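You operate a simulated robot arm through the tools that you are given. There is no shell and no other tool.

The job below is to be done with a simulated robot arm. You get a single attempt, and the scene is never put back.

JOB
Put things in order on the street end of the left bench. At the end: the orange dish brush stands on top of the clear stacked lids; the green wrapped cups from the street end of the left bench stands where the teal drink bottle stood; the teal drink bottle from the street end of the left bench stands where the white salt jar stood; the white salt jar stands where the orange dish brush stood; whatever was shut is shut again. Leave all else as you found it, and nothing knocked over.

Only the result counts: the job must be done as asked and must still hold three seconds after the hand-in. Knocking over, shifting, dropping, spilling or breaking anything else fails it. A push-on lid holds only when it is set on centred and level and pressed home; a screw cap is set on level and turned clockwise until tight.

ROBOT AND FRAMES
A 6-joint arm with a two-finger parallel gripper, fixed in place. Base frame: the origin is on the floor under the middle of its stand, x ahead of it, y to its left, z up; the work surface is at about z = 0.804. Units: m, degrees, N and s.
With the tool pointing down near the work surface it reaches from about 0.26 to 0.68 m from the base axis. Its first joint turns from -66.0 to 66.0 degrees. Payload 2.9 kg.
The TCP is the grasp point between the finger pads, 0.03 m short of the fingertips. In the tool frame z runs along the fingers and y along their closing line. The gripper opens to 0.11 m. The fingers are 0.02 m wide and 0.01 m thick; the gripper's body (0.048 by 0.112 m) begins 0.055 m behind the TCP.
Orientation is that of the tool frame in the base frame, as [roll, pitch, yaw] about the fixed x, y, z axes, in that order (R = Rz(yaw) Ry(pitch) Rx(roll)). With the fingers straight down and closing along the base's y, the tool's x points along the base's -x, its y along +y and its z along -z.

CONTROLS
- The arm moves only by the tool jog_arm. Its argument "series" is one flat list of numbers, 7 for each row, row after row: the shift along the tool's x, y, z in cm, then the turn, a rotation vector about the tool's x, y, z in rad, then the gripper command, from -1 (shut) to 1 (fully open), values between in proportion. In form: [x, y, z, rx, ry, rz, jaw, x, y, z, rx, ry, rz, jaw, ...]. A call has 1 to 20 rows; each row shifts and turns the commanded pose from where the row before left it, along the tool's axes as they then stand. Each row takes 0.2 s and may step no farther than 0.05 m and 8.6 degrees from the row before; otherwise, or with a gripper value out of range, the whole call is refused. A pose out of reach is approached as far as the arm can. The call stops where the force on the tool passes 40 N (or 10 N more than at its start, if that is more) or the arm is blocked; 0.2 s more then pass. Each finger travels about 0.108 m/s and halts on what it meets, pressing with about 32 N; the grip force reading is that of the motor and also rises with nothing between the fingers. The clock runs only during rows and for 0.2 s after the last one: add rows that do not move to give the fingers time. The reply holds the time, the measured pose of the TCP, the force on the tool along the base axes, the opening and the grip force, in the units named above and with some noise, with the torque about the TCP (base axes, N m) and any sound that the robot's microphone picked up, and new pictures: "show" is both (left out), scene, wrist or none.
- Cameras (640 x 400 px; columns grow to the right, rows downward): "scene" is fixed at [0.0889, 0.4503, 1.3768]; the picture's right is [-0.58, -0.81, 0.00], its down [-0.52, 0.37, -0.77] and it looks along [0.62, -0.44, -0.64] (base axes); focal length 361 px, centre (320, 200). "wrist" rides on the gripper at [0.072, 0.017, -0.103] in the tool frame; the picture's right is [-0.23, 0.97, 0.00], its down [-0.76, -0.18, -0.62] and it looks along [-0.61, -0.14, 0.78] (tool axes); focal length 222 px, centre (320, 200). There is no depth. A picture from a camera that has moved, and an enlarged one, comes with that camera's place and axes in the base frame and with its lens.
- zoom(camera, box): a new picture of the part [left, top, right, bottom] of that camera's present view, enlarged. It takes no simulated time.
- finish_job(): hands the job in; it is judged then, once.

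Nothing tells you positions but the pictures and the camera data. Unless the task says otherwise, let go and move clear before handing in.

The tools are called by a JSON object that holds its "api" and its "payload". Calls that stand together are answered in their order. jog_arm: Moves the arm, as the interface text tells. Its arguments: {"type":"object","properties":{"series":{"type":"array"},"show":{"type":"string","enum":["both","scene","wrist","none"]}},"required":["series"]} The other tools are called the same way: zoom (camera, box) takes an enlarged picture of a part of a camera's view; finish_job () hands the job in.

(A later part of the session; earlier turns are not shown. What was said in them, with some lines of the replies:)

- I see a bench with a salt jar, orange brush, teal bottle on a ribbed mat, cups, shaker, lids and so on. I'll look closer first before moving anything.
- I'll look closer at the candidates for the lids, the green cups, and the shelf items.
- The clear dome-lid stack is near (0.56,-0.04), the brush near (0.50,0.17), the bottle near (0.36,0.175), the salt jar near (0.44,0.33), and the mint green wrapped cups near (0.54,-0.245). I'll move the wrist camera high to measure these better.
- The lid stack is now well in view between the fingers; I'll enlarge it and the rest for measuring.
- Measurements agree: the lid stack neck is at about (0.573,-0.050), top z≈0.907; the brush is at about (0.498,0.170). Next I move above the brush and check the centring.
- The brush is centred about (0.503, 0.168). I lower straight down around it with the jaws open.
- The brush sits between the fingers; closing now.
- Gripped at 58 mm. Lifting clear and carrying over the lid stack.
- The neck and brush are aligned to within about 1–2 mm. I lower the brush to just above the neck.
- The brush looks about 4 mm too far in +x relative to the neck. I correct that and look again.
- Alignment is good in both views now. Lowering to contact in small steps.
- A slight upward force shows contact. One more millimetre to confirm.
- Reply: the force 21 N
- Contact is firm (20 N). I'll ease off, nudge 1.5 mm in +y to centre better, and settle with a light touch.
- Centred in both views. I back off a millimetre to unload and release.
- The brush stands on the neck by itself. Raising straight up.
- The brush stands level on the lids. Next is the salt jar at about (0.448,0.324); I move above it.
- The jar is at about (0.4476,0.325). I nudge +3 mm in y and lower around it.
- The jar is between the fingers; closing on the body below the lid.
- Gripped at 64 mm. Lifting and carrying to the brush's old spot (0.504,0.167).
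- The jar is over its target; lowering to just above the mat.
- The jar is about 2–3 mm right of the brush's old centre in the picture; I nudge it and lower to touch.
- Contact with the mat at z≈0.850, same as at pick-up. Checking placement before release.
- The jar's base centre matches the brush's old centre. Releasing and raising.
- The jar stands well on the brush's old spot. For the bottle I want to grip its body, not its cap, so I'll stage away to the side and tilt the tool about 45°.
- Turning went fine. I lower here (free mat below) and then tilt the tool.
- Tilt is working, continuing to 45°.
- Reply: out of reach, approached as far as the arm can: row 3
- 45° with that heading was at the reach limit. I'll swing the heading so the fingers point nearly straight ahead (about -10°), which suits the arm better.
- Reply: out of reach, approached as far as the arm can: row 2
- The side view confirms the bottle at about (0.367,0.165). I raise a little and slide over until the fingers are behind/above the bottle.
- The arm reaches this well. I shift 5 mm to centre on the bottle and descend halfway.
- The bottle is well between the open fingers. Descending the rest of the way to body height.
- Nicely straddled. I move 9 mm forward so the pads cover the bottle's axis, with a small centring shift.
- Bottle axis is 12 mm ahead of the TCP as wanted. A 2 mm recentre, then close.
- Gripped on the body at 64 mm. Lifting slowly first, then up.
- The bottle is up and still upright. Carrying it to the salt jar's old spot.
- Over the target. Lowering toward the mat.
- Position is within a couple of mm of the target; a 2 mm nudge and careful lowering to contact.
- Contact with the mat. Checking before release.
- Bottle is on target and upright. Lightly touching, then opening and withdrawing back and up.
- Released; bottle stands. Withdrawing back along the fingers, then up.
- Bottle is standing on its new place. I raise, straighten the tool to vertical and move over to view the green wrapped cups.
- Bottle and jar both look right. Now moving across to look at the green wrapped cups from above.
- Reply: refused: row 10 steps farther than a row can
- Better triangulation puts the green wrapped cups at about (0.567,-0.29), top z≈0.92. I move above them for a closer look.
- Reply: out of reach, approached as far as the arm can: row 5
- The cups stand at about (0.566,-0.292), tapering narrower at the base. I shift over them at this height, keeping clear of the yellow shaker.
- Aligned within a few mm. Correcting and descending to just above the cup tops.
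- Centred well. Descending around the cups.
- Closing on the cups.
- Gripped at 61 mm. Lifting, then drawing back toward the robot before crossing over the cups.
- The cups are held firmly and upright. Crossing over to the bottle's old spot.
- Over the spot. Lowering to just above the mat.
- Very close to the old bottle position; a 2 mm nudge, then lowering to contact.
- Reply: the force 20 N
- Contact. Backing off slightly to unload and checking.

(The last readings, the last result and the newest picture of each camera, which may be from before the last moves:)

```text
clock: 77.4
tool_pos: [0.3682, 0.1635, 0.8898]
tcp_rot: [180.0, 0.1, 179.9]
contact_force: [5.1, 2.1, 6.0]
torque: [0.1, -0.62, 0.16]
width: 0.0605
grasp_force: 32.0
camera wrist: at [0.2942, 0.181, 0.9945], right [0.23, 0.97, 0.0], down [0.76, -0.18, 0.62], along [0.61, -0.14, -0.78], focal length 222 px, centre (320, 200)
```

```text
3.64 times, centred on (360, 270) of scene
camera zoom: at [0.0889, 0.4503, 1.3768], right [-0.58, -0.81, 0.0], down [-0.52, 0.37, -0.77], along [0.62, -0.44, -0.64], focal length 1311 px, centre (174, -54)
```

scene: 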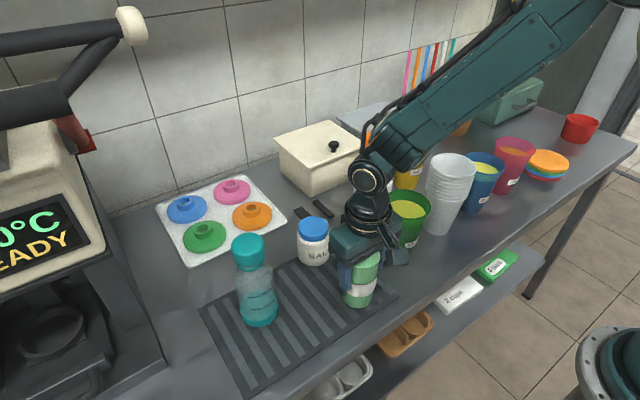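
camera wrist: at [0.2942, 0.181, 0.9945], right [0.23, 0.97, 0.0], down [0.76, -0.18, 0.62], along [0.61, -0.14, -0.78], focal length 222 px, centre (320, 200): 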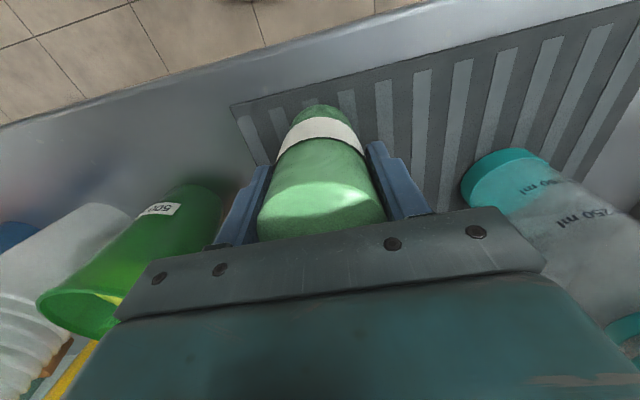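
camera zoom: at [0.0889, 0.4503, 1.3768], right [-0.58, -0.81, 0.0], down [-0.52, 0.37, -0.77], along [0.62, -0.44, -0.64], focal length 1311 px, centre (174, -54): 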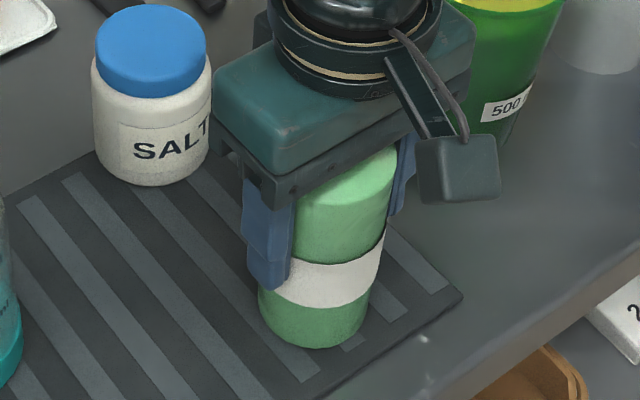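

It is about 3–4 mm beyond the old bottle centre, so I lift a hair, shift, and set down again.

{"api": "jog_arm", "payload": {"series": [0, 0, -0.4, 0, 0, 0, -1, 0.28, 0.18, 0, 0, 0, 0, -1, 0, 0, 0, 0, 0, 0, -1, 0, 0, 0.25, 0, 0, 0, -1, 0, 0, 0, 0, 0, 0, -1, 0, 0, 0, 0, 0, 0, -1], "show": "none"}}

{"api": "zoom", "payload": {"camera": "scene", "box": [320, 215, 400, 325]}}

```text
clock: 78.8
tool_pos: [0.3642, 0.1661, 0.8914]
tcp_rot: [-180.0, 0.1, 179.9]
contact_force: [0.5, 0.8, -1.9]
torque: [0.01, 0.0, -0.02]
width: 0.0605
grasp_force: 32.2
```

```text
3.64 times, centred on (360, 270) of scene
camera zoom: at [0.0889, 0.4503, 1.3768], right [-0.58, -0.81, 0.0], down [-0.52, 0.37, -0.77], along [0.62, -0.44, -0.64], focal length 1311 px, centre (174, -54)
```

zoom: 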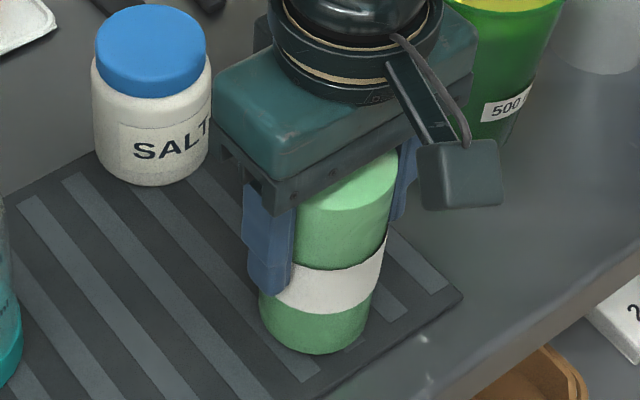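

Base now coincides with the old bottle centre. Lowering the last millimetre.

{"api": "jog_arm", "payload": {"series": [0, 0, 0.08, 0, 0, 0, -1, 0, 0, 0, 0, 0, 0, -1], "show": "none"}}

```text
clock: 79.4
tool_pos: [0.3639, 0.1653, 0.8921]
tcp_rot: [180.0, 0.0, 179.9]
contact_force: [0.0, 0.6, -1.3]
torque: [0.0, 0.0, 0.02]
width: 0.0603
grasp_force: 32.2
```

{"api": "jog_arm", "payload": {"series": [0, 0, 0.08, 0, 0, 0, -1, 0, 0, 0, 0, 0, 0, -1], "show": "none"}}

```text
clock: 80.0
tool_pos: [0.3635, 0.1659, 0.889]
tcp_rot: [180.0, 0.0, 179.8]
contact_force: [-2.0, -2.1, 9.4]
torque: [-0.17, -0.07, -0.01]
width: 0.0608
grasp_force: 31.2
```

Light contact. Releasing.

{"api": "jog_arm", "payload": {"series": [0, 0, -0.04, 0, 0, 0, -1, 0, 0, 0, 0, 0, 0, -1, 0, 0, 0, 0, 0, 0, 0.2, 0, 0, 0, 0, 0, 0, 0.35, 0, 0, 0, 0, 0, 0, 0.5, 0, 0, 0, 0, 0, 0, 0.6, 0, 0, 0, 0, 0, 0, 0.6]}}

{"api": "zoom", "payload": {"camera": "scene", "box": [320, 215, 400, 325]}}

{"api": "zoom", "payload": {"camera": "wrist", "box": [180, 40, 460, 240]}}

```text
clock: 81.6
tool_pos: [0.3638, 0.1663, 0.8897]
tcp_rot: [-179.9, 0.0, 179.9]
contact_force: [0.4, 0.2, -0.8]
torque: [-0.02, 0.0, 0.01]
width: 0.0878
grasp_force: 0.1
camera wrist: at [0.2912, 0.1833, 0.9947], right [0.23, 0.97, 0.0], down [0.76, -0.18, 0.62], along [0.61, -0.14, -0.78], focal length 222 px, centre (320, 200)
```

scene: 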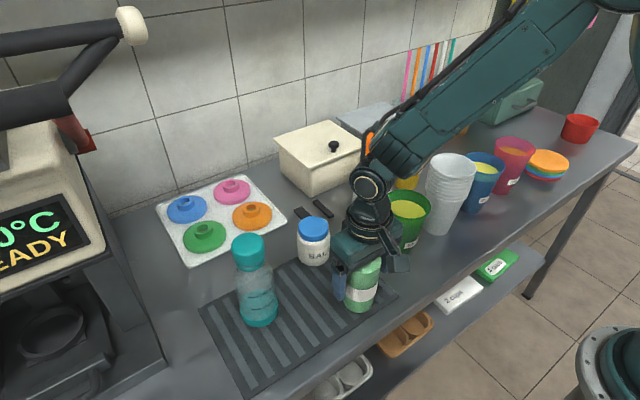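
wrist: 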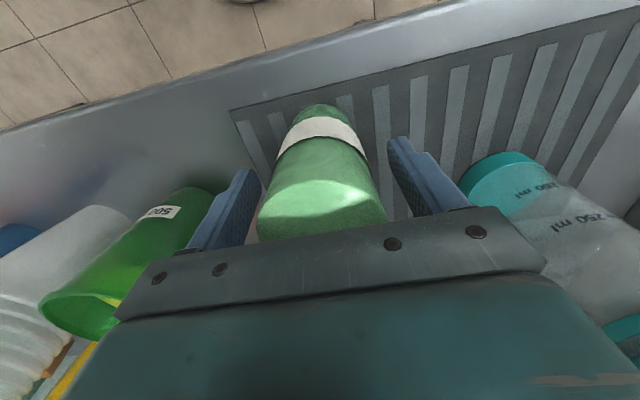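

```text
3.64 times, centred on (360, 270) of scene
camera zoom: at [0.0889, 0.4503, 1.3768], right [-0.58, -0.81, 0.0], down [-0.52, 0.37, -0.77], along [0.62, -0.44, -0.64], focal length 1311 px, centre (174, -54)
```

zoom: 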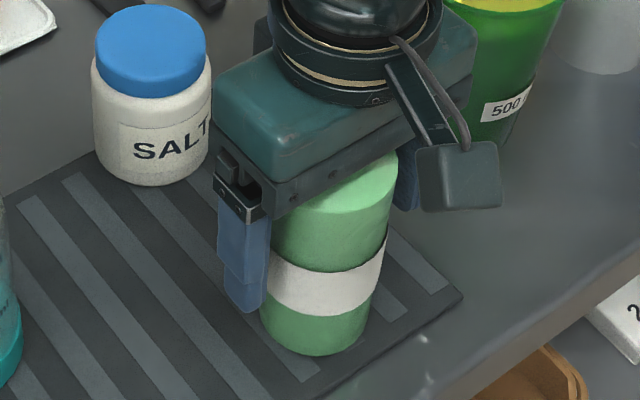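

```text
2.00 times, centred on (320, 140) of wrist
camera zoom: at [0.2912, 0.1833, 0.9947], right [0.23, 0.97, 0.0], down [0.76, -0.18, 0.62], along [0.61, -0.14, -0.78], focal length 444 px, centre (320, 320)
```

zoom: 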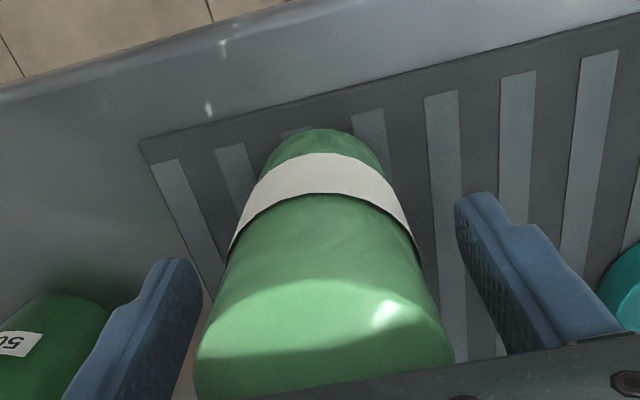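

The cups stand freely. Raising straight up and clear, then a final check of everything.

{"api": "jog_arm", "payload": {"series": [0, 0, -1, 0, 0, 0, 0.6, 0, 0, -2, 0, 0, 0, 0.6, 0, 0, -3, 0, 0, 0, 0.6, 0, 0, -4, 0, 0, 0, 0.6, 0, 0, -4, 0, 0, 0, 0.6, 0, 0, -4, 0, 0, 0, 0.6, 0, 0, -4, 0, 0, 0, 0.6, 0, 0, -4, 0, 0, 0, 0.6, 0, 0, 0, 0, 0, 0, 0.6, 0, 0, 0, 0, 0, 0, 0.6]}}

{"api": "zoom", "payload": {"camera": "scene", "box": [180, 200, 440, 400]}}

{"api": "zoom", "payload": {"camera": "scene", "box": [340, 90, 500, 220]}}

{"api": "zoom", "payload": {"camera": "scene", "box": [140, 100, 400, 280]}}

```text
clock: 83.8
tool_pos: [0.3611, 0.1638, 1.1498]
tcp_rot: [179.9, 0.0, 180.0]
contact_force: [0.1, 0.5, -0.5]
torque: [0.0, 0.03, 0.01]
width: 0.088
grasp_force: 0.2
camera wrist: at [0.2891, 0.1812, 1.2545], right [0.23, 0.97, 0.0], down [0.76, -0.18, 0.62], along [0.61, -0.14, -0.78], focal length 222 px, centre (320, 200)
```

scene: 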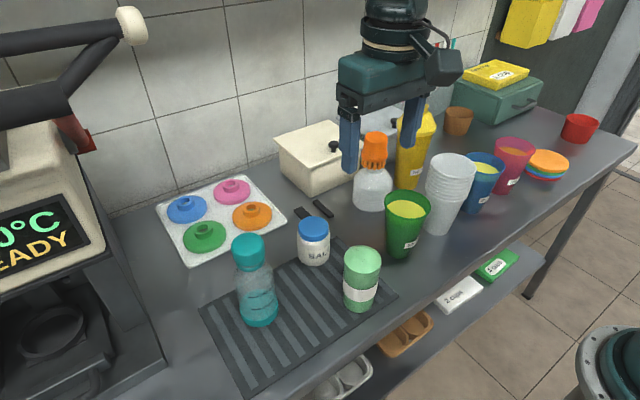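
wrist: 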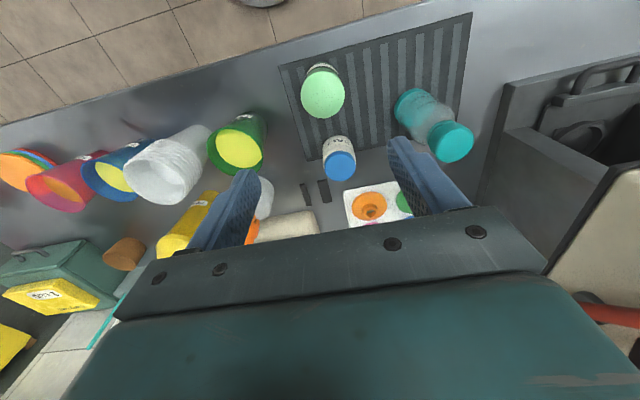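

```text
2.00 times, centred on (310, 300) of scene
camera zoom: at [0.0889, 0.4503, 1.3768], right [-0.58, -0.81, 0.0], down [-0.52, 0.37, -0.77], along [0.62, -0.44, -0.64], focal length 721 px, centre (340, 0)
```

zoom: 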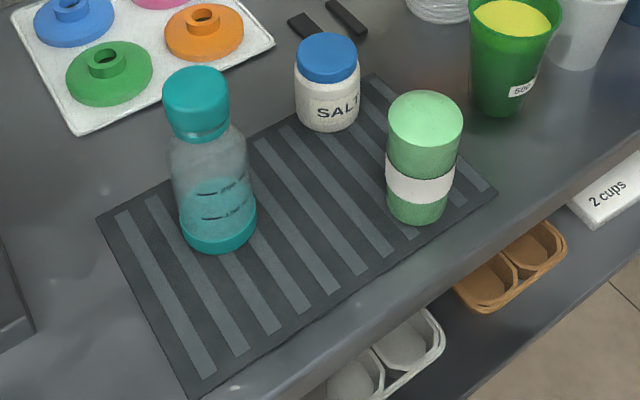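

```text
3.08 times, centred on (420, 155) of scene
camera zoom: at [0.0889, 0.4503, 1.3768], right [-0.58, -0.81, 0.0], down [-0.52, 0.37, -0.77], along [0.62, -0.44, -0.64], focal length 1110 px, centre (12, 338)
```

zoom: 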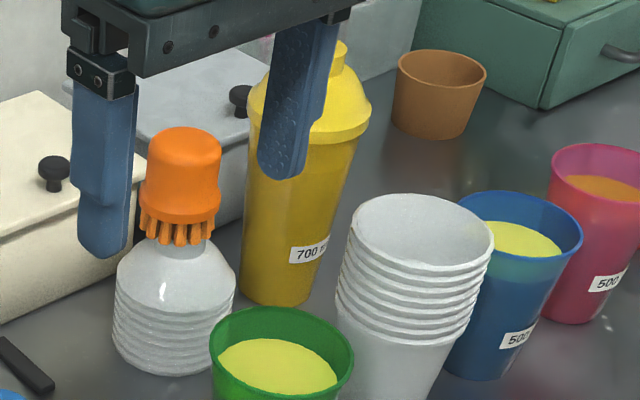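

```text
2.22 times, centred on (270, 190) of scene
camera zoom: at [0.0889, 0.4503, 1.3768], right [-0.58, -0.81, 0.0], down [-0.52, 0.37, -0.77], along [0.62, -0.44, -0.64], focal length 801 px, centre (431, 222)
```

zoom: 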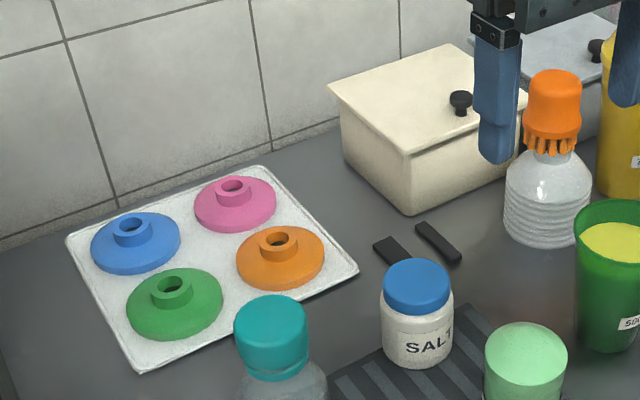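

Everything is in place: brush on the lids, salt jar on the brush's spot, bottle on the salt's spot, green cups on the bottle's spot, all upright and shut, nothing else moved. The gripper is empty and clear, so I hand in.

{"api": "finish_job", "payload": {}}

```text
The job is handed in.
```

The job is handed in, and from the camera views everything is where it was asked to be. No pass or fail came back, only that it was received.

- **Orange dish brush:** stands level on the neck of the clear stacked lids.
- **White salt jar:** stands where the brush stood. It was lifted by its body, so its lid stayed on.
- **Teal drink bottle:** stands where the salt jar stood, about 3–4 mm off by my estimate. It was also lifted by its body, so its cap was never touched.
- **Green wrapped cups:** stand where the bottle stood.

In the last pictures everything was upright, nothing else on the bench looked moved, and the gripper was open and clear. Nothing was opened at any point.
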